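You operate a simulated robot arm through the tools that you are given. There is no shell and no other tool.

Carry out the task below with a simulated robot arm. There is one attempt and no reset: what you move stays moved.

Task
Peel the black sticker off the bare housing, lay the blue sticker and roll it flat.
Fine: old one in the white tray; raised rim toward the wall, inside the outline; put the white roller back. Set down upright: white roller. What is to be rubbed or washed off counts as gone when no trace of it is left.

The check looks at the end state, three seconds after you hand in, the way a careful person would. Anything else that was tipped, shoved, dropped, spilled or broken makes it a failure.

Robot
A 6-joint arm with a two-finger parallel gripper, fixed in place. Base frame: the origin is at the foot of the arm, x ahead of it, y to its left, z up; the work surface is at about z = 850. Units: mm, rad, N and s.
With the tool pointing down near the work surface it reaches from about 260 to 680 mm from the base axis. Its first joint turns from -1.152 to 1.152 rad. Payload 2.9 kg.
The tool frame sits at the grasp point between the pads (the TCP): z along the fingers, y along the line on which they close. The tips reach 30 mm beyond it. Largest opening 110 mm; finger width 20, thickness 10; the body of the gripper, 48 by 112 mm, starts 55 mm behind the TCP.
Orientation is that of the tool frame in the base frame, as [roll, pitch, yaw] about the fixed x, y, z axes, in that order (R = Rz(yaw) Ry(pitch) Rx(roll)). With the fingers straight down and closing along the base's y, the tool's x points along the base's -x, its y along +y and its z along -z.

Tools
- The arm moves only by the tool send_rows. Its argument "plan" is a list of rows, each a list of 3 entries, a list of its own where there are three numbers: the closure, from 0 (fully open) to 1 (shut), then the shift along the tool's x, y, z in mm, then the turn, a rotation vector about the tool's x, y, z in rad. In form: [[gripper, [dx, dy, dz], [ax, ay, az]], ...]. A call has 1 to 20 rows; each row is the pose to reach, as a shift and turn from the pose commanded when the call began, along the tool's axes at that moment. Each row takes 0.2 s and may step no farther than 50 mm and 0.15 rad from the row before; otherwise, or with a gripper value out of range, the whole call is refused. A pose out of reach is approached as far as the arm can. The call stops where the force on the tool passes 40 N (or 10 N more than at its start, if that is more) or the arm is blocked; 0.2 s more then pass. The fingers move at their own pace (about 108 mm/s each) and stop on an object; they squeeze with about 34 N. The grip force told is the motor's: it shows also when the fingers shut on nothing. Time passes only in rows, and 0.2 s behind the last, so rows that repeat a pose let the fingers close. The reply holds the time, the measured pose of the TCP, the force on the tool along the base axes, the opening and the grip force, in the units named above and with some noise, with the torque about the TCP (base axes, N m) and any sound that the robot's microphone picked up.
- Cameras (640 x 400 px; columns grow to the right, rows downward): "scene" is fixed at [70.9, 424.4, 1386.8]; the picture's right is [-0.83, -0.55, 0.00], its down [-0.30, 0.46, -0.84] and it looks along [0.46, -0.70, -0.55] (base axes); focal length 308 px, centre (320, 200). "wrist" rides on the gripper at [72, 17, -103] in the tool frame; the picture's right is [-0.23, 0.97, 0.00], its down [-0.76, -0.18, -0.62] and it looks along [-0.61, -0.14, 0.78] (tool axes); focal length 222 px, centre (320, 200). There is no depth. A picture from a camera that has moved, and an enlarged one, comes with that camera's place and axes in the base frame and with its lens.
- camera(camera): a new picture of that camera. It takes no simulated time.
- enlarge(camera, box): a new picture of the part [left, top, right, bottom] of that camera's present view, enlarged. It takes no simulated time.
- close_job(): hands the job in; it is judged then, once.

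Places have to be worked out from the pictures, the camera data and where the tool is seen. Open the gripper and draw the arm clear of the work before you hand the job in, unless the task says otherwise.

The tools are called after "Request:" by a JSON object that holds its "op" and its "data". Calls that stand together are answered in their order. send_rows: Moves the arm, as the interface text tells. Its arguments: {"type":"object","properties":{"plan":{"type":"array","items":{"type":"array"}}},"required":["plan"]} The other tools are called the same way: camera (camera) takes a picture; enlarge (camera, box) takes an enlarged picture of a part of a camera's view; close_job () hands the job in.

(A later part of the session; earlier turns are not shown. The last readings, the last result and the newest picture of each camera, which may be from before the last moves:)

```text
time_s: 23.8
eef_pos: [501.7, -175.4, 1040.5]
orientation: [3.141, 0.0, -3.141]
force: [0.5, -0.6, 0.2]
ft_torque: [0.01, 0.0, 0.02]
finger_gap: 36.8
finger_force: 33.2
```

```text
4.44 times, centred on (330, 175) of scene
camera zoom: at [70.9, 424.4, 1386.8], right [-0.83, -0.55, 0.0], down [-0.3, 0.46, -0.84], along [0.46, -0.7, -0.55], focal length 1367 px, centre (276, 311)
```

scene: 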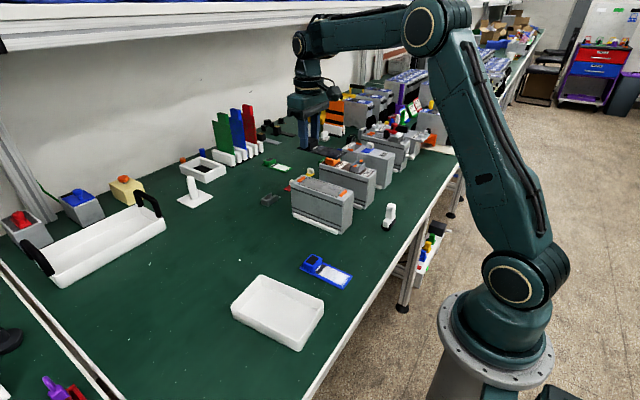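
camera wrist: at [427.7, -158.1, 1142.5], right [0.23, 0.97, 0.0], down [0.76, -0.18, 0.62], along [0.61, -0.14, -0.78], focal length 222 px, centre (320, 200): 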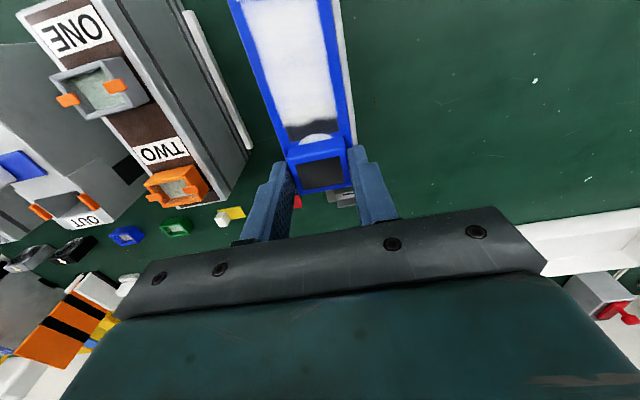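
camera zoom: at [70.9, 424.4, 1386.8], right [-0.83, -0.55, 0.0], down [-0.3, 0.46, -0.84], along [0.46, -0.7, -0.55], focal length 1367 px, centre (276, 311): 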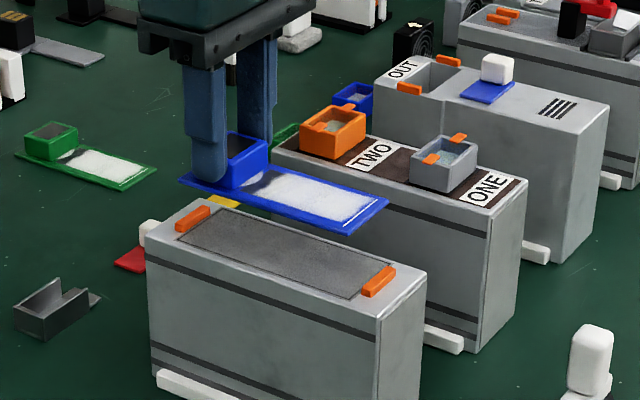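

I am above the housing patch with the block end toward the wall. I lower to about 5 mm above the surface and check alignment with the outline.

Request:
{"op": "send_rows", "data": {"plan": [[1, [0, 0.3, 15], [0, 0, 0]], [1, [0, 0.3, 28], [0, 0, 0]], [1, [0, 0.3, 36], [0, 0, 0]], [1, [0, 0.3, 36], [0, 0, 0]]]}}

Request:
{"op": "enlarge", "data": {"camera": "scene", "box": [285, 155, 365, 215]}}

Request:
{"op": "enlarge", "data": {"camera": "wrist", "box": [220, 0, 420, 200]}}

```text
time_s: 24.8
eef_pos: [500.7, -174.7, 1004.0]
orientation: [-3.141, 0.0, -3.141]
force: [-0.7, -0.2, -0.2]
ft_torque: [0.01, 0.01, 0.0]
finger_gap: 36.6
finger_force: 34.1
```

```text
6.67 times, centred on (325, 185) of scene
camera zoom: at [70.9, 424.4, 1386.8], right [-0.83, -0.55, 0.0], down [-0.3, 0.46, -0.84], along [0.46, -0.7, -0.55], focal length 2050 px, centre (287, 300)
```

zoom: 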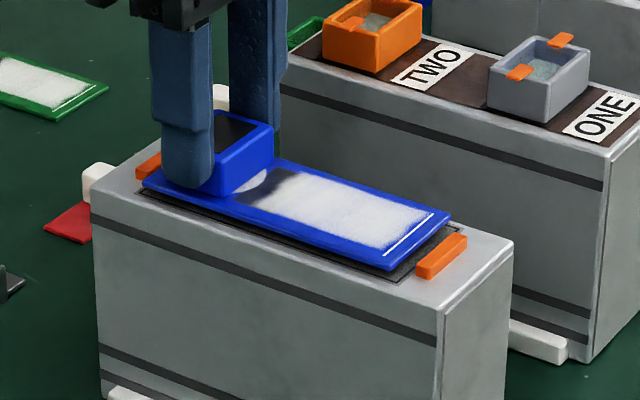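

```text
2.00 times, centred on (320, 100) of wrist
camera zoom: at [427.9, -157.2, 1106.1], right [0.23, 0.97, 0.0], down [0.76, -0.18, 0.62], along [0.61, -0.14, -0.78], focal length 444 px, centre (320, 400)
```

zoom: 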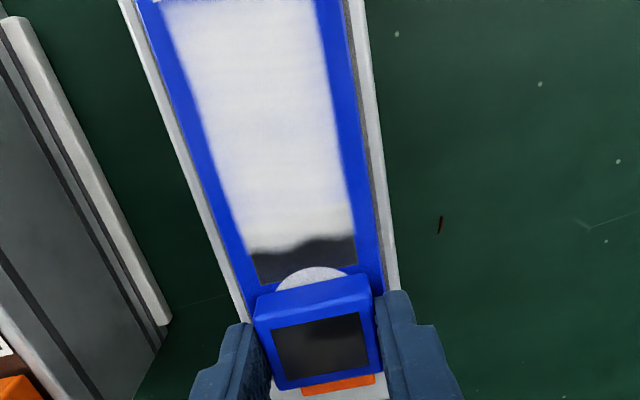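

The blue sticker hovers exactly where the black one was lifted. I lower the last 5 mm in small steps.

Request:
{"op": "send_rows", "data": {"plan": [[1, [0, 0, 2.5], [0, 0, 0]], [1, [0, 0, 4], [0, 0, 0]], [1, [0, 0, 4.6], [0, 0, 0]], [1, [0, 0, 5.0], [0, 0, 0]], [1, [0, 0, 5.0], [0, 0, 0]]]}}

Request:
{"op": "enlarge", "data": {"camera": "scene", "box": [285, 155, 365, 215]}}

```text
time_s: 26.0
eef_pos: [500.9, -175.1, 999.1]
orientation: [-3.142, 0.001, -3.141]
force: [-0.2, 0.2, 5.5]
ft_torque: [0.0, 0.21, 0.02]
finger_gap: 36.6
finger_force: 33.8
```

```text
6.67 times, centred on (325, 185) of scene
camera zoom: at [70.8, 424.4, 1386.8], right [-0.83, -0.55, 0.0], down [-0.3, 0.46, -0.84], along [0.46, -0.7, -0.55], focal length 2050 px, centre (287, 300)
```

zoom: 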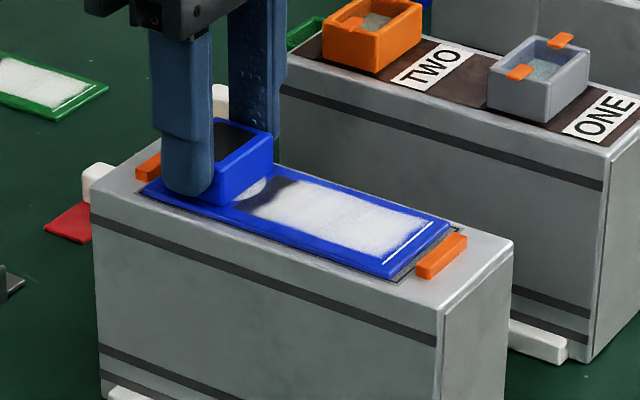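

Light contact (5.5 N) with the sticker within the outline. I release by opening slightly, and rise straight up to inspect.

Request:
{"op": "send_rows", "data": {"plan": [[0.62, [0, 0, 0], [0, 0, 0]], [0.56, [0, 0, 0], [0, 0, 0]], [0.54, [0, 0, 0], [0, 0, 0]], [0.54, [0, 0, -8], [0, 0, 0]], [0.54, [0, 0, -25], [0, 0, 0]], [0.45, [10, 0, -60], [0, 0, 0]], [0.36, [30, 0, -100], [0, 0, 0]], [0.36, [42, 0, -111], [0, 0, 0]], [0.36, [42, 0, -111], [0, 0, 0]]]}}

Request:
{"op": "enlarge", "data": {"camera": "wrist", "box": [265, 5, 365, 95]}}

Request:
{"op": "enlarge", "data": {"camera": "wrist", "box": [280, 90, 370, 200]}}

Request:
{"op": "enlarge", "data": {"camera": "scene", "box": [285, 165, 365, 215]}}

Request:
{"op": "camera", "data": {"camera": "scene"}}

```text
time_s: 28.0
eef_pos: [459.1, -174.2, 1111.4]
orientation: [-3.141, 0.001, 3.14]
force: [0.0, -0.5, -0.3]
ft_torque: [-0.03, 0.0, 0.01]
finger_gap: 70.6
finger_force: 0.1
```

```text
4.44 times, centred on (315, 50) of wrist
camera zoom: at [386.1, -156.0, 1213.7], right [0.23, 0.97, 0.0], down [0.76, -0.18, 0.62], along [0.61, -0.14, -0.78], focal length 987 px, centre (342, 867)
```

zoom: 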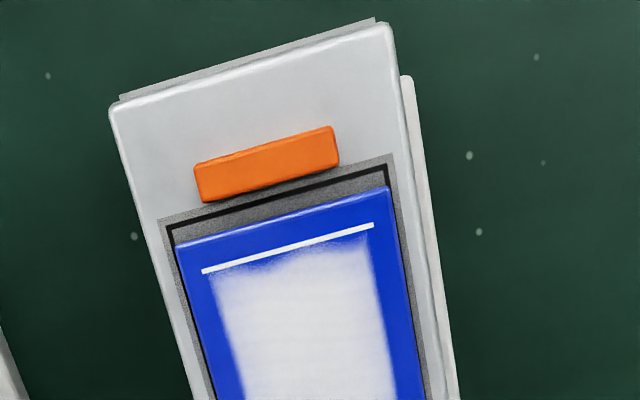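

```text
3.64 times, centred on (325, 145) of wrist
camera zoom: at [386.1, -156.0, 1213.7], right [0.23, 0.97, 0.0], down [0.76, -0.18, 0.62], along [0.61, -0.14, -0.78], focal length 808 px, centre (302, 400)
```

zoom: 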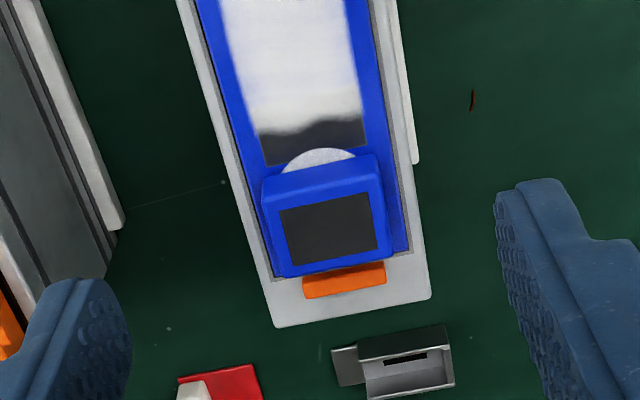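

```text
8.00 times, centred on (325, 190) of scene
camera zoom: at [70.9, 424.4, 1386.8], right [-0.83, -0.55, 0.0], down [-0.3, 0.46, -0.84], along [0.46, -0.7, -0.55], focal length 2460 px, centre (280, 280)
```

zoom: 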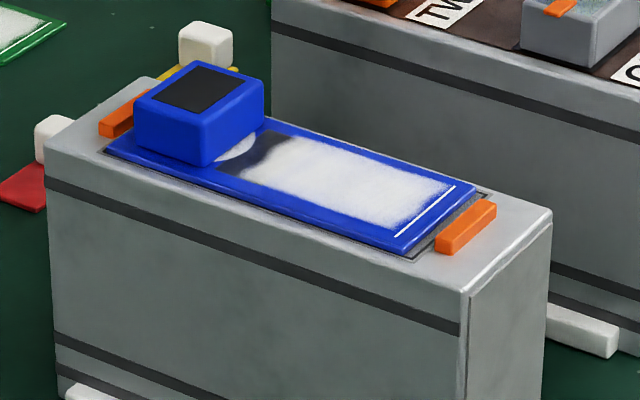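

```text
taken
```

scene: 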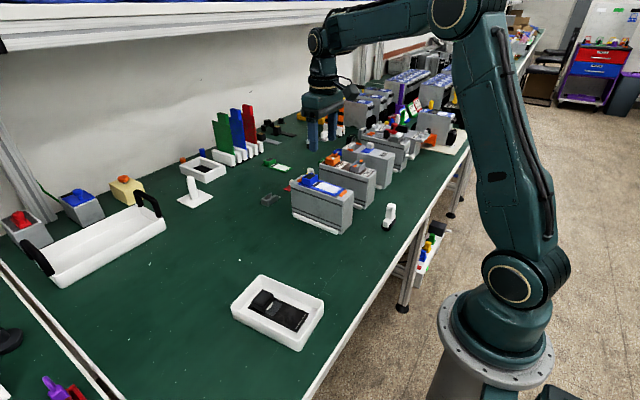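

The sticker is placed; the margin at the base end looks larger than at the wall end. I zoom in on the wall-end corners to check whether it lies inside the outline.

Request:
{"op": "enlarge", "data": {"camera": "wrist", "box": [335, 145, 365, 175]}}

Request:
{"op": "enlarge", "data": {"camera": "wrist", "box": [300, 150, 335, 180]}}

Request:
{"op": "enlarge", "data": {"camera": "scene", "box": [290, 170, 325, 195]}}

Request:
{"op": "enlarge", "data": {"camera": "scene", "box": [325, 180, 355, 205]}}

```text
13.33 times, centred on (350, 160) of wrist
camera zoom: at [386.1, -156.0, 1213.7], right [0.23, 0.97, 0.0], down [0.76, -0.18, 0.62], along [0.61, -0.14, -0.78], focal length 2962 px, centre (-80, 733)
```

zoom: 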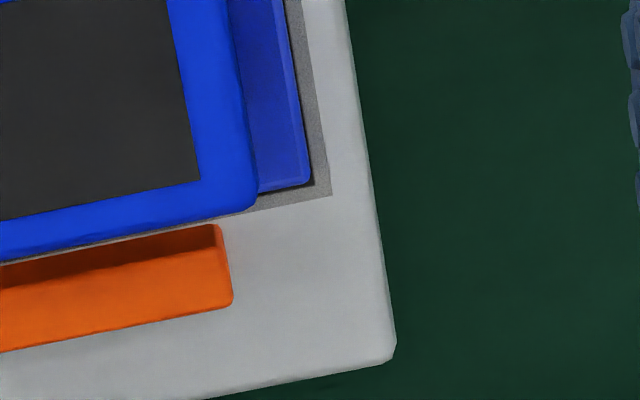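

```text
13.33 times, centred on (318, 165) of wrist
camera zoom: at [386.1, -156.0, 1213.7], right [0.23, 0.97, 0.0], down [0.76, -0.18, 0.62], along [0.61, -0.14, -0.78], focal length 2962 px, centre (353, 667)
```

zoom: 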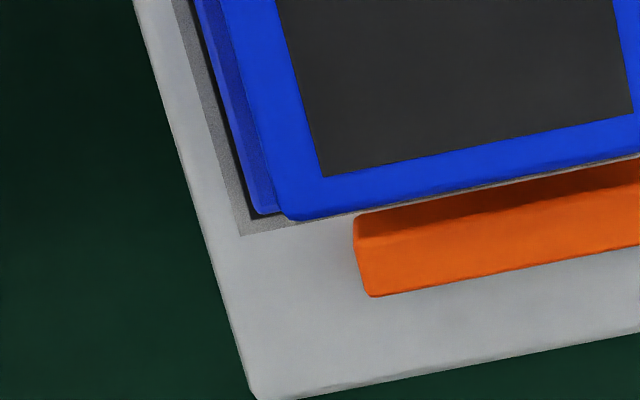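

```text
16.00 times, centred on (308, 182) of scene
camera zoom: at [70.9, 424.4, 1386.8], right [-0.83, -0.55, 0.0], down [-0.3, 0.46, -0.84], along [0.46, -0.7, -0.55], focal length 4920 px, centre (520, 480)
```

zoom: 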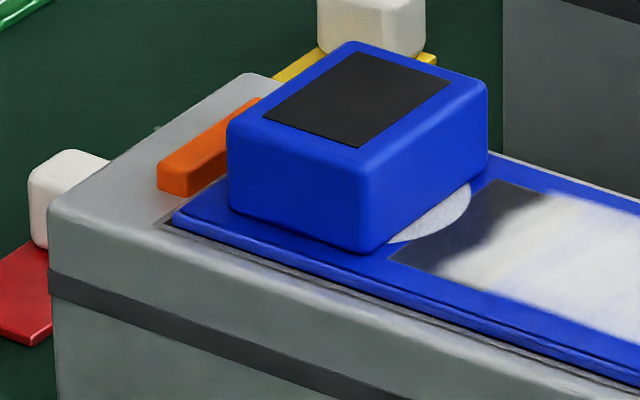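

```text
16.00 times, centred on (340, 192) of scene
camera zoom: at [70.9, 424.4, 1386.8], right [-0.83, -0.55, 0.0], down [-0.3, 0.46, -0.84], along [0.46, -0.7, -0.55], focal length 4920 px, centre (0, 320)
```

zoom: 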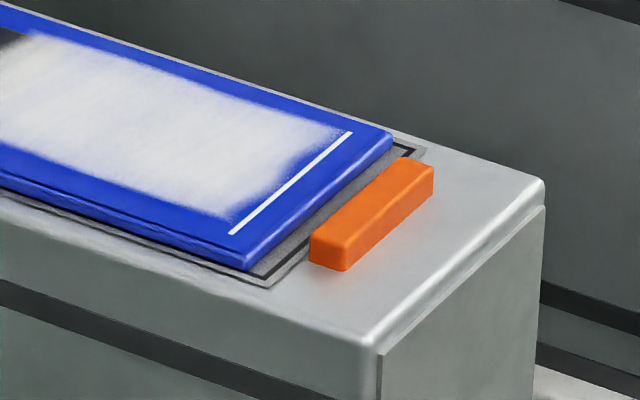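

The sticker sits about 1.3 mm too far toward the wall relative to the outline's line (gap ~0.5 mm at wall end vs ~3 mm at base end). I re-grip the block, lift 3 mm, shift 1.4 mm toward the base and re-lay it.

Request:
{"op": "send_rows", "data": {"plan": [[0.45, [-20, 0, 30], [0, 0, 0]], [0.54, [-42, 0, 60], [0, 0, 0]], [0.54, [-42, 0, 90], [0, 0, 0]], [0.54, [-42, 0, 105], [0, 0, 0]], [0.54, [-42, 0, 110.5], [0, 0, 0]], [0.62, [-42, 0, 110.5], [0, 0, 0]], [0.7, [-42, 0, 110.5], [0, 0, 0]], [1, [-42, 0, 110.5], [0, 0, 0]], [1, [-42, 0, 110.5], [0, 0, 0]], [1, [-42, 0, 109], [0, 0, 0]], [1, [-42, 0, 107.5], [0, 0, 0]], [1, [-40.6, 0, 107.5], [0, 0, 0]], [1, [-40.6, 0, 107.5], [0, 0, 0]]]}}

Request:
{"op": "enlarge", "data": {"camera": "scene", "box": [285, 160, 365, 210]}}

```text
time_s: 30.8
eef_pos: [500.8, -176.1, 1002.9]
orientation: [-3.141, 0.0, 3.141]
force: [0.4, -0.5, -0.9]
ft_torque: [0.02, 0.0, 0.02]
finger_gap: 36.6
finger_force: 34.0
```

```text
8.00 times, centred on (325, 185) of scene
camera zoom: at [70.9, 424.4, 1386.8], right [-0.83, -0.55, 0.0], down [-0.3, 0.46, -0.84], along [0.46, -0.7, -0.55], focal length 2460 px, centre (280, 320)
```

zoom: 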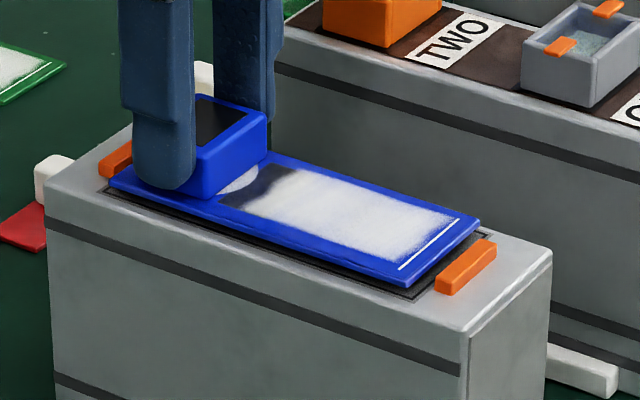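

Lifted and shifted; now I lower it again in small steps, then release and back away for inspection.

Request:
{"op": "send_rows", "data": {"plan": [[1, [0, 0, 1.5], [0, 0, 0]], [1, [0, 0, 2.6], [0, 0, 0]], [1, [0, 0, 3.2], [0, 0, 0]], [1, [0, 0, 3.6], [0, 0, 0]], [1, [0, 0, 3.6], [0, 0, 0]]]}}

```text
time_s: 32.0
eef_pos: [500.0, -173.9, 998.5]
orientation: [3.141, -0.001, -3.14]
force: [-1.4, -0.3, 5.5]
ft_torque: [0.05, 0.15, -0.01]
finger_gap: 36.6
finger_force: 34.6
```

Contact again at 5.5 N. I release and rise to the inspection pose.

Request:
{"op": "send_rows", "data": {"plan": [[0.62, [0, 0, 0], [0, 0, 0]], [0.56, [0, 0, 0], [0, 0, 0]], [0.54, [0, 0, 0], [0, 0, 0]], [0.54, [0, 0, -8], [0, 0, 0]], [0.54, [0, 0, -25], [0, 0, 0]], [0.45, [10, 0, -60], [0, 0, 0]], [0.36, [30, 0, -100], [0, 0, 0]], [0.36, [41, 0, -111], [0, 0, 0]], [0.36, [41, 0, -111], [0, 0, 0]]]}}

Request:
{"op": "enlarge", "data": {"camera": "wrist", "box": [265, 5, 365, 95]}}

Request:
{"op": "enlarge", "data": {"camera": "wrist", "box": [335, 145, 365, 175]}}

Request:
{"op": "enlarge", "data": {"camera": "wrist", "box": [300, 150, 335, 180]}}

Request:
{"op": "enlarge", "data": {"camera": "scene", "box": [290, 170, 325, 195]}}

Request:
{"op": "enlarge", "data": {"camera": "scene", "box": [325, 180, 355, 205]}}

```text
time_s: 34.0
eef_pos: [459.6, -174.3, 1109.4]
orientation: [-3.141, 0.0, -3.141]
force: [-0.3, 0.5, 0.4]
ft_torque: [0.0, -0.03, 0.04]
finger_gap: 70.5
finger_force: 0.0
```

```text
4.44 times, centred on (315, 50) of wrist
camera zoom: at [386.0, -156.5, 1212.3], right [0.23, 0.97, 0.0], down [0.76, -0.18, 0.62], along [0.61, -0.14, -0.78], focal length 987 px, centre (342, 867)
```

zoom: 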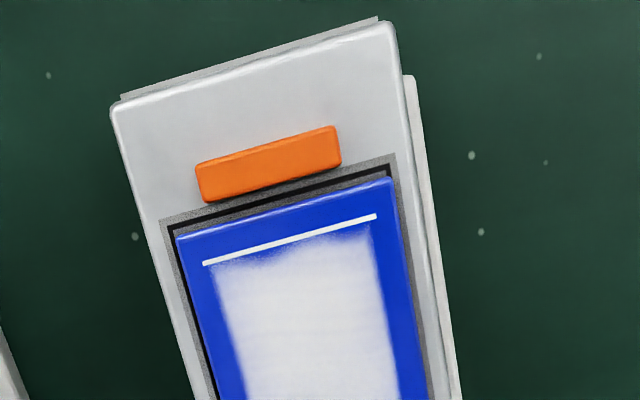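

```text
13.33 times, centred on (350, 160) of wrist
camera zoom: at [386.0, -156.5, 1212.3], right [0.23, 0.97, 0.0], down [0.76, -0.18, 0.62], along [0.61, -0.14, -0.78], focal length 2962 px, centre (-80, 733)
```

zoom: 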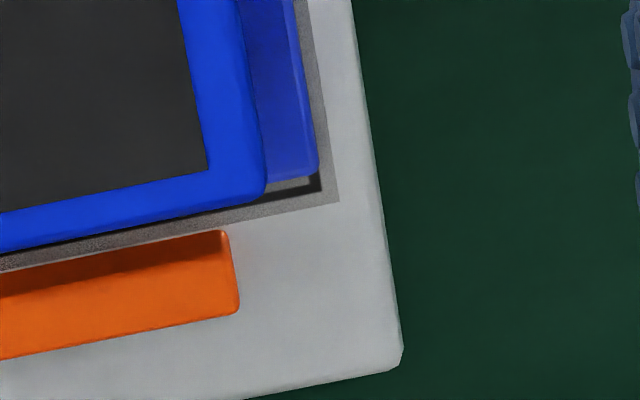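

```text
13.33 times, centred on (318, 165) of wrist
camera zoom: at [386.0, -156.5, 1212.3], right [0.23, 0.97, 0.0], down [0.76, -0.18, 0.62], along [0.61, -0.14, -0.78], focal length 2962 px, centre (353, 667)
```

zoom: 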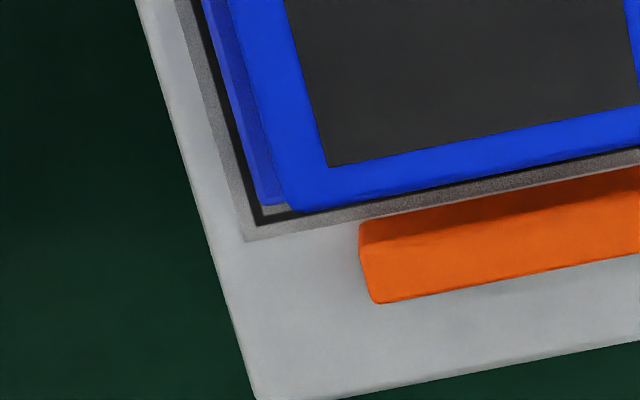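

```text
16.00 times, centred on (308, 182) of scene
camera zoom: at [70.9, 424.4, 1386.8], right [-0.83, -0.55, 0.0], down [-0.3, 0.46, -0.84], along [0.46, -0.7, -0.55], focal length 4920 px, centre (520, 480)
```

zoom: 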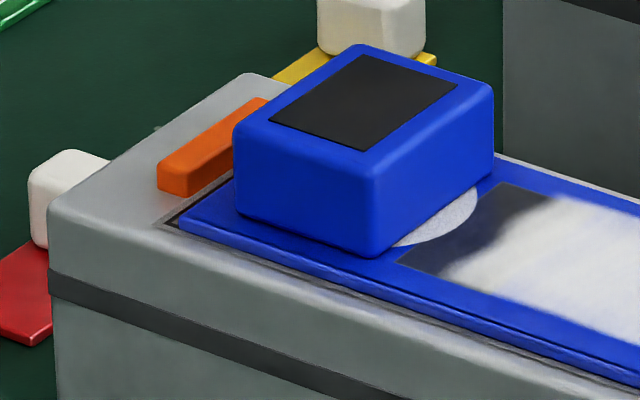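

```text
16.00 times, centred on (340, 192) of scene
camera zoom: at [70.9, 424.4, 1386.8], right [-0.83, -0.55, 0.0], down [-0.3, 0.46, -0.84], along [0.46, -0.7, -0.55], focal length 4920 px, centre (0, 320)
```

zoom: 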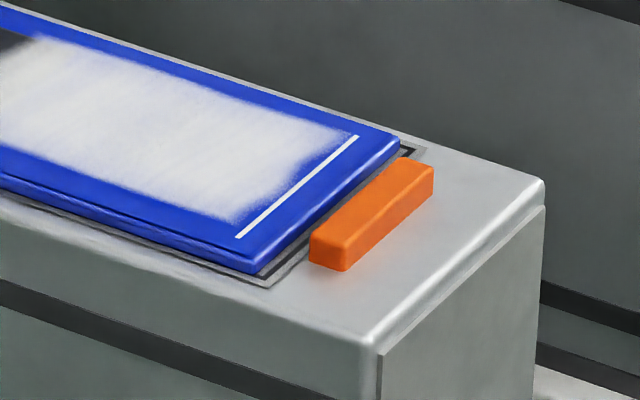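

The sticker now sits within the line at both ends. I check the side margins more closely before rolling.

Request:
{"op": "enlarge", "data": {"camera": "wrist", "box": [325, 40, 365, 65]}}

Request:
{"op": "enlarge", "data": {"camera": "wrist", "box": [280, 60, 320, 85]}}

Request:
{"op": "enlarge", "data": {"camera": "wrist", "box": [340, 135, 360, 160]}}

Request:
{"op": "enlarge", "data": {"camera": "scene", "box": [315, 185, 345, 205]}}

```text
16.00 times, centred on (345, 52) of wrist
camera zoom: at [386.0, -156.5, 1212.3], right [0.23, 0.97, 0.0], down [0.76, -0.18, 0.62], along [0.61, -0.14, -0.78], focal length 3554 px, centre (-80, 2560)
```

zoom: 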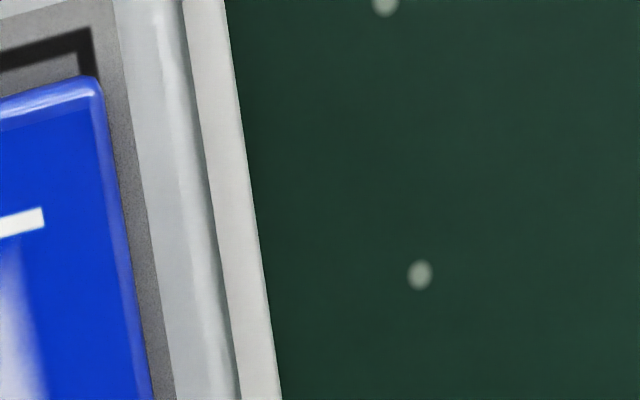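

```text
16.00 times, centred on (300, 72) of wrist
camera zoom: at [386.0, -156.5, 1212.3], right [0.23, 0.97, 0.0], down [0.76, -0.18, 0.62], along [0.61, -0.14, -0.78], focal length 3554 px, centre (640, 2240)
```

zoom: 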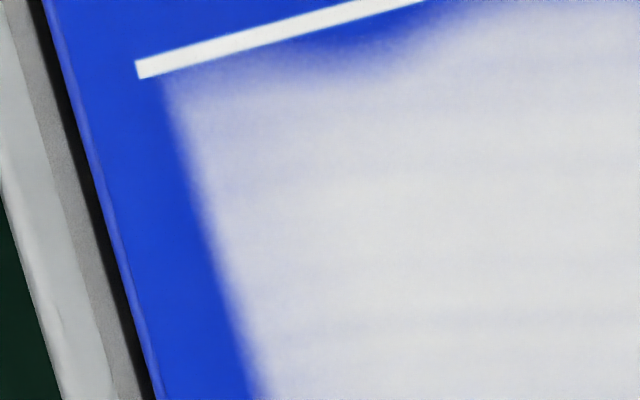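

```text
16.00 times, centred on (350, 148) of wrist
camera zoom: at [386.0, -156.5, 1212.3], right [0.23, 0.97, 0.0], down [0.76, -0.18, 0.62], along [0.61, -0.14, -0.78], focal length 3554 px, centre (-160, 1040)
```

zoom: 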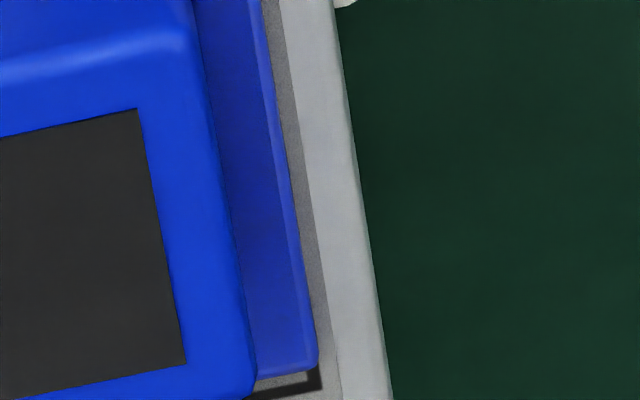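

```text
16.00 times, centred on (330, 195) of scene
camera zoom: at [70.9, 424.4, 1386.8], right [-0.83, -0.55, 0.0], down [-0.3, 0.46, -0.84], along [0.46, -0.7, -0.55], focal length 4920 px, centre (160, 280)
```

zoom: 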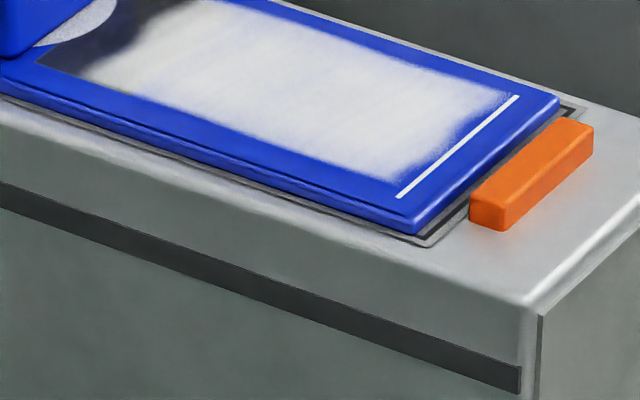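

The line is hidden on the +y side and fully visible on the -y side, so the sticker is about 0.8 mm too far toward +y. I re-grip and correct that too.

Request:
{"op": "send_rows", "data": {"plan": [[0.45, [-20, 0, 30], [0, 0, 0]], [0.54, [-41, 0, 60], [0, 0, 0]], [0.54, [-41, 0, 90], [0, 0, 0]], [0.54, [-41, 0, 105], [0, 0, 0]], [0.54, [-41, 0, 110.5], [0, 0, 0]], [0.62, [-41, 0, 110.5], [0, 0, 0]], [0.7, [-41, 0, 110.5], [0, 0, 0]], [1, [-41, 0, 110.5], [0, 0, 0]], [1, [-41, 0, 110.5], [0, 0, 0]], [1, [-41, 0, 109], [0, 0, 0]], [1, [-41, 0, 107.5], [0, 0, 0]], [1, [-41, -0.8, 107.5], [0, 0, 0]], [1, [-41, -0.8, 107.5], [0, 0, 0]], [1, [-41, -0.8, 109], [0, 0, 0]], [1, [-41, -0.8, 110], [0, 0, 0]], [1, [-41, -0.8, 110.7], [0, 0, 0]], [1, [-41, -0.8, 110.7], [0, 0, 0]]]}}

```text
time_s: 37.6
eef_pos: [499.9, -174.7, 1000.1]
orientation: [-3.141, -0.001, 3.141]
force: [0.8, -0.5, 2.5]
ft_torque: [-0.06, 0.08, 0.09]
finger_gap: 36.6
finger_force: 33.9
```

Light contact (2.5 N). I lower another 0.4 mm, release and rise to inspect.

Request:
{"op": "send_rows", "data": {"plan": [[1, [0, 0, 0.4], [0, 0, 0]], [0.62, [0, 0, 0.4], [0, 0, 0]], [0.56, [0, 0, 0.4], [0, 0, 0]], [0.54, [0, 0, 0.4], [0, 0, 0]], [0.54, [0, 0, -8], [0, 0, 0]], [0.54, [0, 0, -25], [0, 0, 0]], [0.45, [10, 0, -60], [0, 0, 0]], [0.36, [30, 0, -100], [0, 0, 0]], [0.36, [41, 0, -111], [0, 0, 0]], [0.36, [41, 0, -111], [0, 0, 0]]]}}

Request:
{"op": "enlarge", "data": {"camera": "wrist", "box": [325, 40, 365, 65]}}

Request:
{"op": "enlarge", "data": {"camera": "wrist", "box": [280, 60, 320, 85]}}

Request:
{"op": "enlarge", "data": {"camera": "wrist", "box": [335, 145, 365, 175]}}

Request:
{"op": "camera", "data": {"camera": "wrist"}}

Request:
{"op": "enlarge", "data": {"camera": "scene", "box": [315, 185, 345, 205]}}

```text
time_s: 39.8
eef_pos: [458.1, -174.3, 1108.7]
orientation: [3.141, -0.001, -3.14]
force: [0.2, 0.4, -0.7]
ft_torque: [0.0, 0.04, 0.01]
finger_gap: 70.5
finger_force: 0.0
```

```text
16.00 times, centred on (345, 52) of wrist
camera zoom: at [385.4, -156.9, 1213.0], right [0.23, 0.97, 0.0], down [0.76, -0.18, 0.62], along [0.61, -0.14, -0.78], focal length 3554 px, centre (-80, 2560)
```

zoom: 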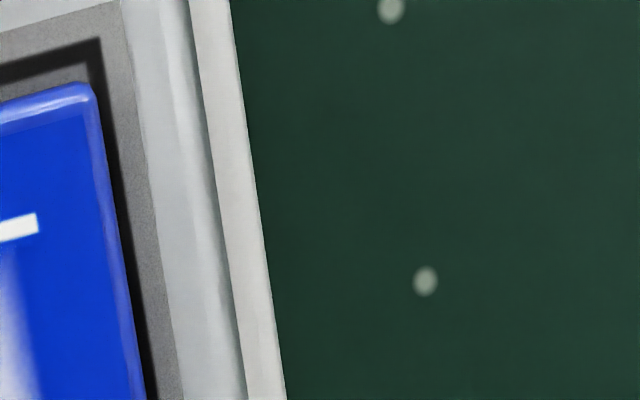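

```text
16.00 times, centred on (300, 72) of wrist
camera zoom: at [385.4, -156.9, 1213.0], right [0.23, 0.97, 0.0], down [0.76, -0.18, 0.62], along [0.61, -0.14, -0.78], focal length 3554 px, centre (640, 2240)
```

zoom: 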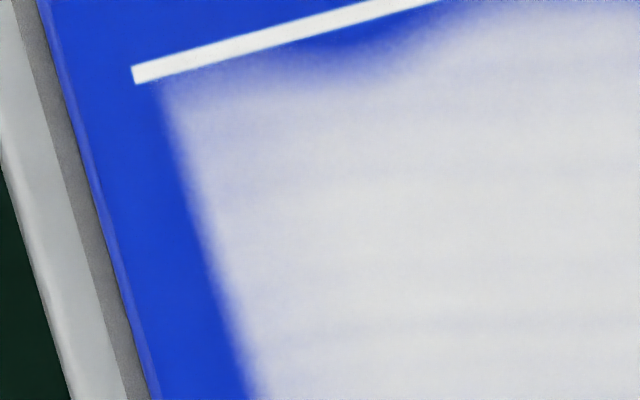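

```text
13.33 times, centred on (350, 160) of wrist
camera zoom: at [385.4, -156.9, 1213.0], right [0.23, 0.97, 0.0], down [0.76, -0.18, 0.62], along [0.61, -0.14, -0.78], focal length 2962 px, centre (-80, 733)
```

zoom: 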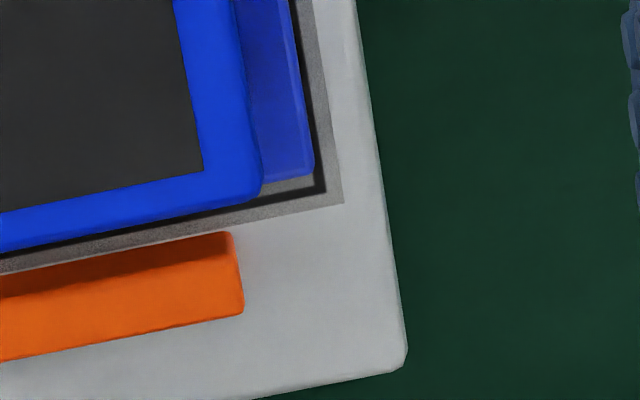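

```text
taken
camera wrist: at [385.4, -156.9, 1213.0], right [0.23, 0.97, 0.0], down [0.76, -0.18, 0.62], along [0.61, -0.14, -0.78], focal length 222 px, centre (320, 200)
```

wrist: 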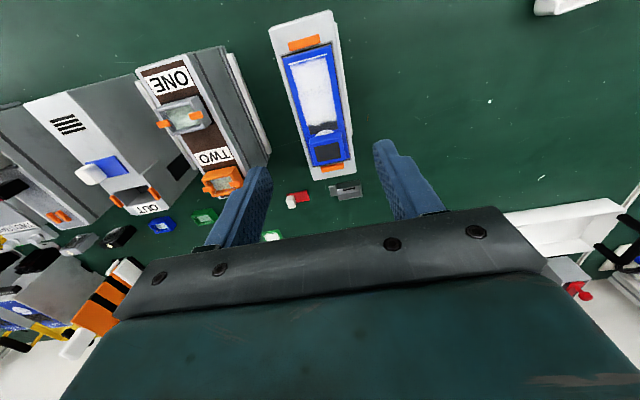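

```text
16.00 times, centred on (330, 195) of scene
camera zoom: at [70.9, 424.4, 1386.8], right [-0.83, -0.55, 0.0], down [-0.3, 0.46, -0.84], along [0.46, -0.7, -0.55], focal length 4920 px, centre (160, 280)
```

zoom: 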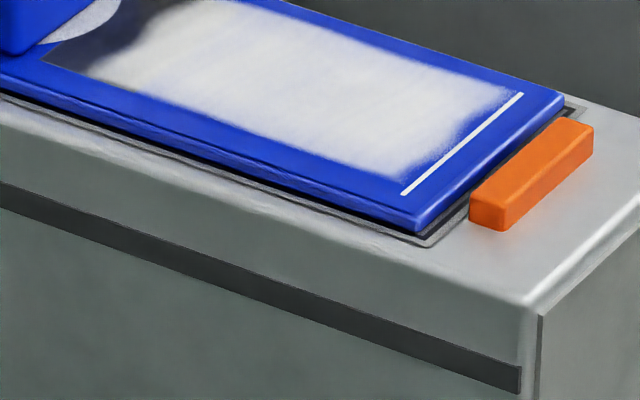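

The sticker is now centred in the outline to within a few tenths of a millimetre, block toward the wall. Now I move toward the roller near (282,-258) to look at it from above.

Request:
{"op": "send_rows", "data": {"plan": [[0.36, [40, -19, 0], [0, 0, 0]], [0.36, [80, -38, 0], [0, 0, 0]], [0.36, [120, -57, 0], [0, 0, 0]], [0.36, [158, -76, 5], [0, 0, 0]], [0.36, [158, -76, 5], [0, 0, 0]]]}}

Request:
{"op": "camera", "data": {"camera": "wrist"}}

Request:
{"op": "enlarge", "data": {"camera": "wrist", "box": [220, 0, 420, 200]}}

Request:
{"op": "enlarge", "data": {"camera": "scene", "box": [370, 190, 410, 235]}}

```text
time_s: 41.0
eef_pos: [300.8, -251.2, 1105.3]
orientation: [3.141, 0.0, -3.141]
force: [0.1, 0.1, -0.6]
ft_torque: [0.01, 0.02, -0.05]
finger_gap: 70.3
finger_force: 0.1
```

```text
taken
camera wrist: at [226.5, -234.0, 1207.4], right [0.23, 0.97, 0.0], down [0.76, -0.18, 0.62], along [0.61, -0.14, -0.78], focal length 222 px, centre (320, 200)
```

wrist: 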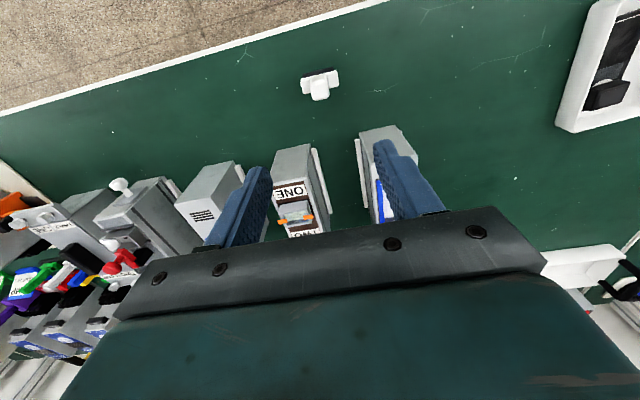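

```text
2.00 times, centred on (320, 100) of wrist
camera zoom: at [226.5, -234.0, 1207.4], right [0.23, 0.97, 0.0], down [0.76, -0.18, 0.62], along [0.61, -0.14, -0.78], focal length 444 px, centre (320, 400)
```

zoom: 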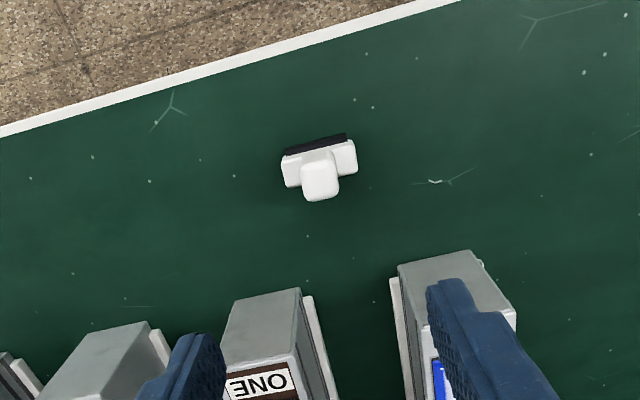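

```text
8.89 times, centred on (390, 212) of scene
camera zoom: at [70.9, 424.4, 1386.8], right [-0.83, -0.55, 0.0], down [-0.3, 0.46, -0.84], along [0.46, -0.7, -0.55], focal length 2734 px, centre (-302, 89)
```

zoom: 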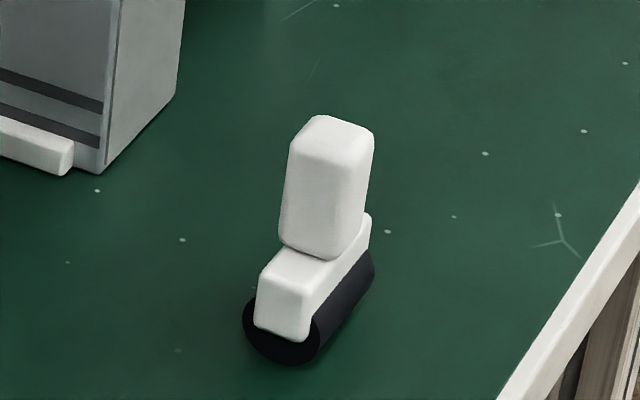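

The roller stands upright near (287,-249) with its axis along y, total height about 75 mm. I descend above it for a closer look at the handle.

Request:
{"op": "send_rows", "data": {"plan": [[0.36, [7, 1, 40], [0, 0, 0]], [0.36, [13, 2, 80], [0, 0, 0]], [0.4, [13, 2, 120], [0, 0, 0]], [0.4, [13, 2, 130], [0, 0, 0]], [0.4, [13, 2, 130], [0, 0, 0]]]}}

Request:
{"op": "camera", "data": {"camera": "wrist"}}

Request:
{"op": "enlarge", "data": {"camera": "wrist", "box": [220, 60, 420, 220]}}

Request:
{"op": "enlarge", "data": {"camera": "scene", "box": [360, 170, 430, 235]}}

```text
time_s: 42.2
eef_pos: [288.8, -249.4, 975.1]
orientation: [3.142, 0.001, -3.141]
force: [-0.2, 0.5, 0.0]
ft_torque: [-0.04, 0.0, 0.01]
finger_gap: 66.0
finger_force: 0.1
```

```text
taken
camera wrist: at [214.2, -231.5, 1077.6], right [0.23, 0.97, 0.0], down [0.76, -0.18, 0.62], along [0.61, -0.14, -0.78], focal length 222 px, centre (320, 200)
```

wrist: 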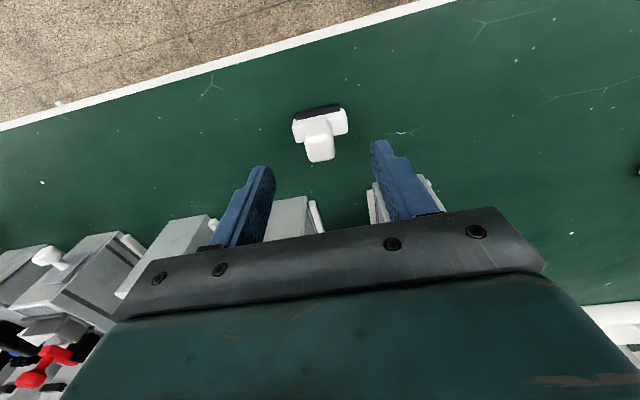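

```text
2.50 times, centred on (320, 140) of wrist
camera zoom: at [214.2, -231.5, 1077.6], right [0.23, 0.97, 0.0], down [0.76, -0.18, 0.62], along [0.61, -0.14, -0.78], focal length 555 px, centre (320, 350)
```

zoom: 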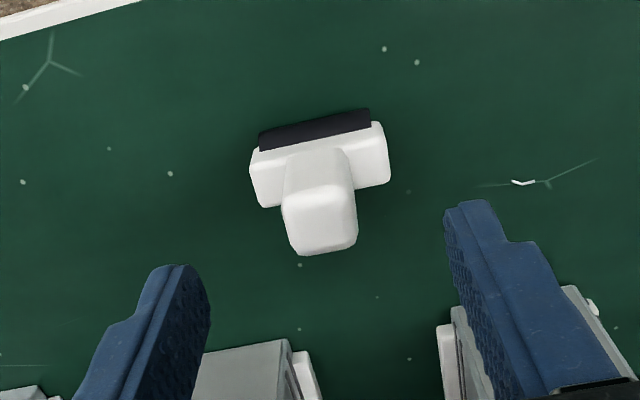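

```text
6.15 times, centred on (395, 202) of scene
camera zoom: at [70.9, 424.4, 1386.8], right [-0.83, -0.55, 0.0], down [-0.3, 0.46, -0.84], along [0.46, -0.7, -0.55], focal length 1892 px, centre (-142, 185)
```

zoom: 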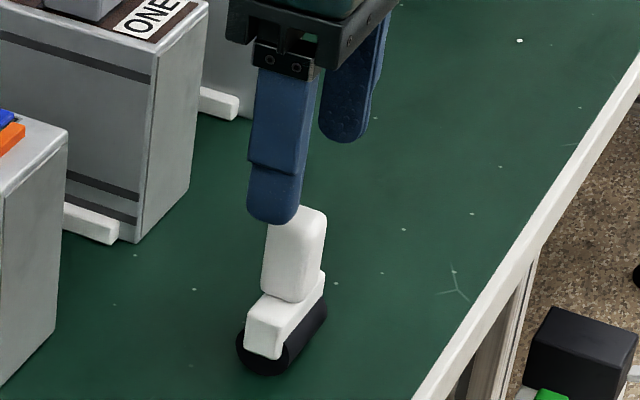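

Handle centre is about (286.5,-248.3), top ≈ 925, base top ≈ 889. I lower to tips at ≈895 and close around the handle along y.

Request:
{"op": "send_rows", "data": {"plan": [[0.4, [1, 0.7, 20], [0, 0, 0]], [0.4, [1, 0.7, 38], [0, 0, 0]], [0.4, [1, 0.7, 49], [0, 0, 0]], [0.5, [1, 0.7, 49], [0, 0, 0]], [0.6, [1, 0.7, 49], [0, 0, 0]], [0.7, [1, 0.7, 49], [0, 0, 0]], [0.74, [1, 0.7, 49], [0, 0, 0]], [0.74, [1, 0.7, 49], [0, 0, 0]]]}}

Request:
{"op": "enlarge", "data": {"camera": "wrist", "box": [220, 60, 420, 220]}}

Request:
{"op": "enlarge", "data": {"camera": "scene", "box": [360, 170, 430, 235]}}

```text
time_s: 44.0
eef_pos: [287.2, -247.2, 926.6]
orientation: [-3.141, 0.0, -3.14]
force: [-0.6, -0.6, 0.4]
ft_torque: [-0.02, 0.04, -0.04]
finger_gap: 28.7
finger_force: 0.1
```

```text
2.50 times, centred on (320, 140) of wrist
camera zoom: at [213.2, -230.8, 1029.0], right [0.23, 0.97, 0.0], down [0.76, -0.18, 0.62], along [0.61, -0.14, -0.78], focal length 555 px, centre (320, 350)
```

zoom: 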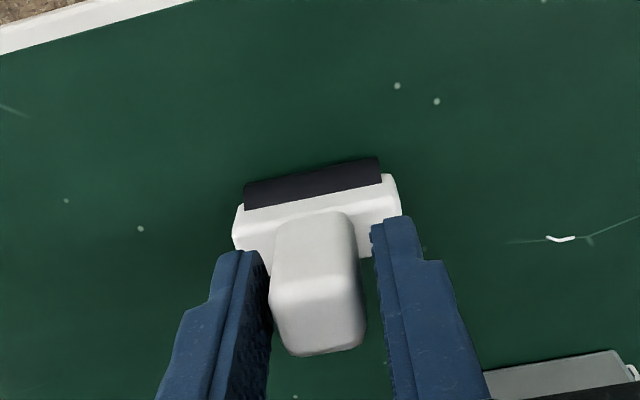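

```text
6.15 times, centred on (395, 202) of scene
camera zoom: at [70.9, 424.4, 1386.8], right [-0.83, -0.55, 0.0], down [-0.3, 0.46, -0.84], along [0.46, -0.7, -0.55], focal length 1892 px, centre (-142, 185)
```

zoom: 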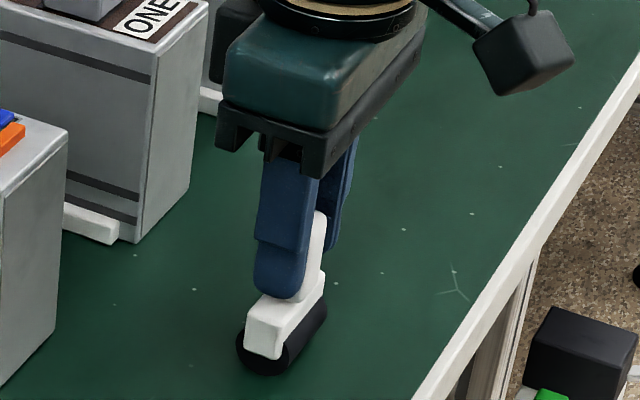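

The fingers straddle the handle with only small clearance on each side. I close gently the rest of the way.

Request:
{"op": "send_rows", "data": {"plan": [[0.77, [0, 0, 0], [0, 0, 0]], [0.79, [0, 0, 0], [0, 0, 0]], [0.81, [0, 0, 0], [0, 0, 0]], [0.83, [0, 0, 0], [0, 0, 0]], [0.85, [0, 0, 0], [0, 0, 0]], [0.87, [0, 0, 0], [0, 0, 0]], [0.87, [0, 0, 0], [0, 0, 0]]]}}

Request:
{"op": "enlarge", "data": {"camera": "wrist", "box": [220, 60, 420, 220]}}

Request:
{"op": "enlarge", "data": {"camera": "scene", "box": [360, 170, 430, 235]}}

```text
time_s: 45.6
eef_pos: [286.6, -248.0, 927.2]
orientation: [-3.141, 0.0, 3.141]
force: [0.7, -1.0, 1.1]
ft_torque: [-0.08, -0.07, 0.0]
finger_gap: 21.3
finger_force: 34.1
```

```text
2.50 times, centred on (320, 140) of wrist
camera zoom: at [213.2, -230.9, 1029.0], right [0.23, 0.97, 0.0], down [0.76, -0.18, 0.62], along [0.61, -0.14, -0.78], focal length 555 px, centre (320, 350)
```

zoom: 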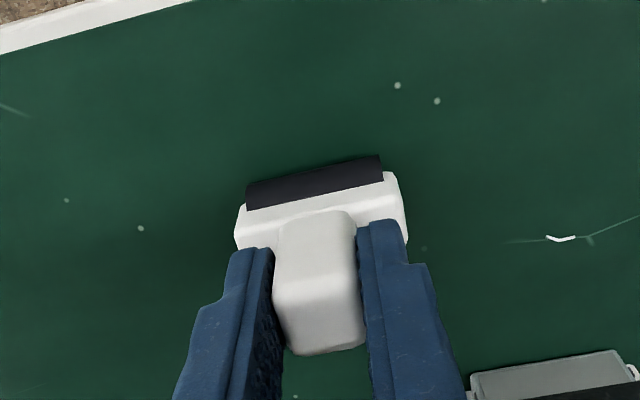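

```text
6.15 times, centred on (395, 202) of scene
camera zoom: at [70.9, 424.4, 1386.8], right [-0.83, -0.55, 0.0], down [-0.3, 0.46, -0.84], along [0.46, -0.7, -0.55], focal length 1892 px, centre (-142, 185)
```

zoom: 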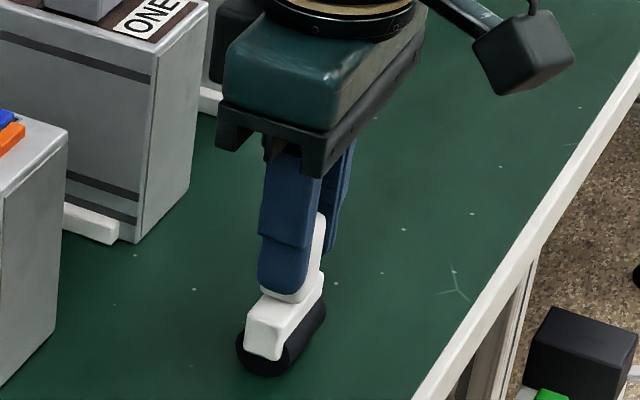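

The handle is firmly held (gap 21.3 mm). This pose (camera at 213.2, -230.9, 1029.0) is the roller's home; I lift straight up and carry it above the sticker's flat part.

Request:
{"op": "send_rows", "data": {"plan": [[1, [0, 0, 0], [0, 0, 0]], [1, [0, 0, -10], [0, 0, 0]], [1, [0, 0, -50], [0, 0, 0]], [1, [0, 0, -95], [0, 0, 0]], [1, [0, 0, -135], [0, 0, 0]], [1, [0, 0, -160], [0, 0, 0]], [1, [-40, 19, -160], [0, 0, 0]], [1, [-80, 38, -160], [0, 0, 0]], [1, [-120, 57, -160], [0, 0, 0]], [1, [-153, 73, -155], [0, 0, 0]], [1, [-153, 73, -140], [0, 0, 0]], [1, [-153, 73, -140], [0, 0, 0]]]}}

Request:
{"op": "camera", "data": {"camera": "wrist"}}

Request:
{"op": "enlarge", "data": {"camera": "wrist", "box": [240, 40, 400, 200]}}

Request:
{"op": "enlarge", "data": {"camera": "scene", "box": [280, 120, 400, 220]}}

```text
time_s: 48.2
eef_pos: [440.5, -174.2, 1066.4]
orientation: [-3.141, 0.001, 3.14]
force: [-0.2, 0.5, -1.3]
ft_torque: [-0.01, 0.0, 0.02]
finger_gap: 21.3
finger_force: 34.1
```

```text
taken
camera wrist: at [367.0, -157.3, 1169.4], right [0.23, 0.97, 0.0], down [0.76, -0.18, 0.62], along [0.61, -0.14, -0.78], focal length 222 px, centre (320, 200)
```

wrist: 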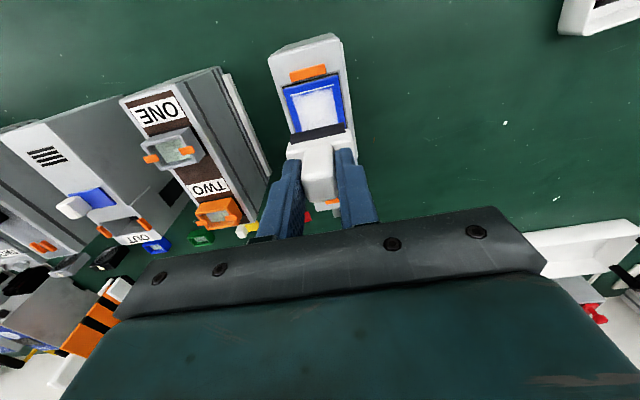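

```text
2.50 times, centred on (320, 120) of wrist
camera zoom: at [367.0, -157.3, 1169.4], right [0.23, 0.97, 0.0], down [0.76, -0.18, 0.62], along [0.61, -0.14, -0.78], focal length 555 px, centre (320, 400)
```

zoom: 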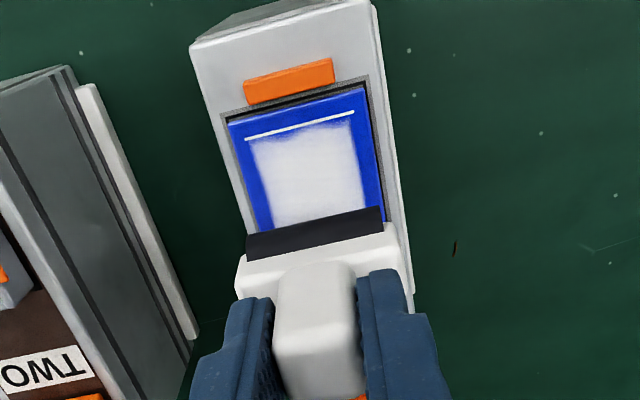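

```text
4.00 times, centred on (340, 170) of scene
camera zoom: at [70.9, 424.4, 1386.8], right [-0.83, -0.55, 0.0], down [-0.3, 0.46, -0.84], along [0.46, -0.7, -0.55], focal length 1230 px, centre (240, 320)
```

zoom: 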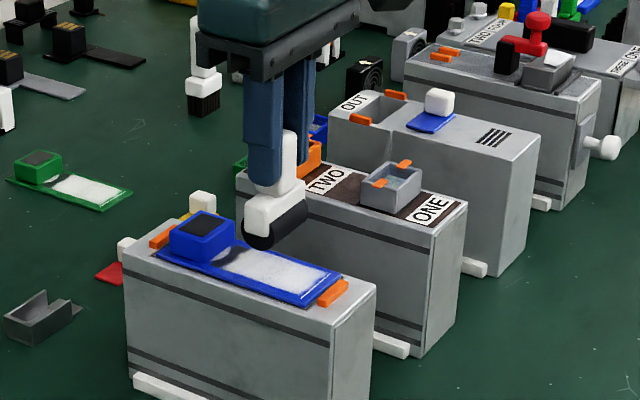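

The roller is aligned with the sticker in y (centre ≈ -175). I lower toward the surface, stopping just before the expected contact.

Request:
{"op": "send_rows", "data": {"plan": [[1, [0, 0, 12], [0, 0, 0]], [1, [0, 0, 21], [0, 0, 0]], [1, [0, 0, 25], [0, 0, 0]], [1, [0, 0, 26.5], [0, 0, 0]], [1, [0, 0, 26.5], [0, 0, 0]]]}}

Request:
{"op": "enlarge", "data": {"camera": "scene", "box": [300, 160, 360, 210]}}

```text
time_s: 49.4
eef_pos: [439.9, -176.1, 1039.2]
orientation: [-3.141, 0.0, -3.142]
force: [-0.1, 0.4, -1.2]
ft_torque: [0.03, -0.03, 0.02]
finger_gap: 21.6
finger_force: 34.0
```

```text
8.00 times, centred on (330, 185) of scene
camera zoom: at [70.9, 424.4, 1386.8], right [-0.83, -0.55, 0.0], down [-0.3, 0.46, -0.84], along [0.46, -0.7, -0.55], focal length 2460 px, centre (240, 320)
```

zoom: 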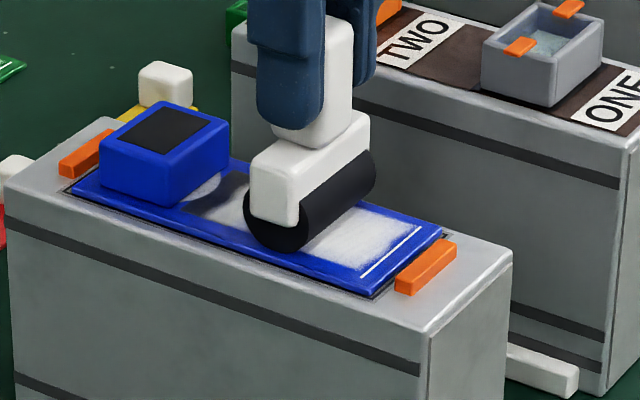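

Roller axis is at x≈439, radius ≈10, hovering about 2 mm above the sticker. I lower in small steps to find contact.

Request:
{"op": "send_rows", "data": {"plan": [[1, [0, 0, 0.8], [0, 0, 0]], [1, [0, 0, 1.4], [0, 0, 0]], [1, [0, 0, 1.4], [0, 0, 0]]]}}

```text
time_s: 50.2
eef_pos: [441.3, -175.4, 1038.5]
orientation: [-3.14, 0.003, 3.141]
force: [-1.9, 0.4, 16.5]
ft_torque: [0.04, 0.12, -0.05]
finger_gap: 21.5
finger_force: 33.8
```

Contact with 16.5 N pressing. I now roll slowly toward the block (+x) while holding that height.

Request:
{"op": "send_rows", "data": {"plan": [[1, [-4, 0, 0], [0, 0, 0]], [1, [-8, 0, 0], [0, 0, 0]], [1, [-12, 0, 0], [0, 0, 0]], [1, [-16, 0, 0], [0, 0, 0]], [1, [-20, 0, 0], [0, 0, 0]], [1, [-24, 0, 0], [0, 0, 0]]]}}

Request:
{"op": "enlarge", "data": {"camera": "scene", "box": [290, 160, 360, 210]}}

```text
time_s: 51.6
eef_pos: [462.8, -175.8, 1038.6]
orientation: [-3.141, -0.001, -3.14]
force: [-12.8, -0.2, 16.6]
ft_torque: [0.03, 0.77, 0.0]
finger_gap: 21.6
finger_force: 34.0
```

```text
8.00 times, centred on (325, 185) of scene
camera zoom: at [70.3, 424.5, 1386.8], right [-0.83, -0.55, 0.0], down [-0.3, 0.45, -0.84], along [0.46, -0.7, -0.55], focal length 2460 px, centre (280, 320)
```

zoom: 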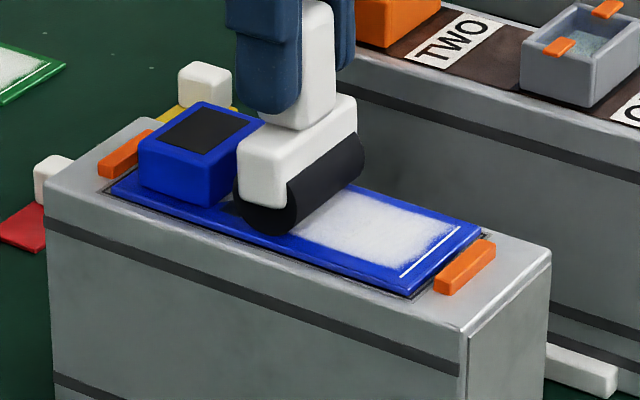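

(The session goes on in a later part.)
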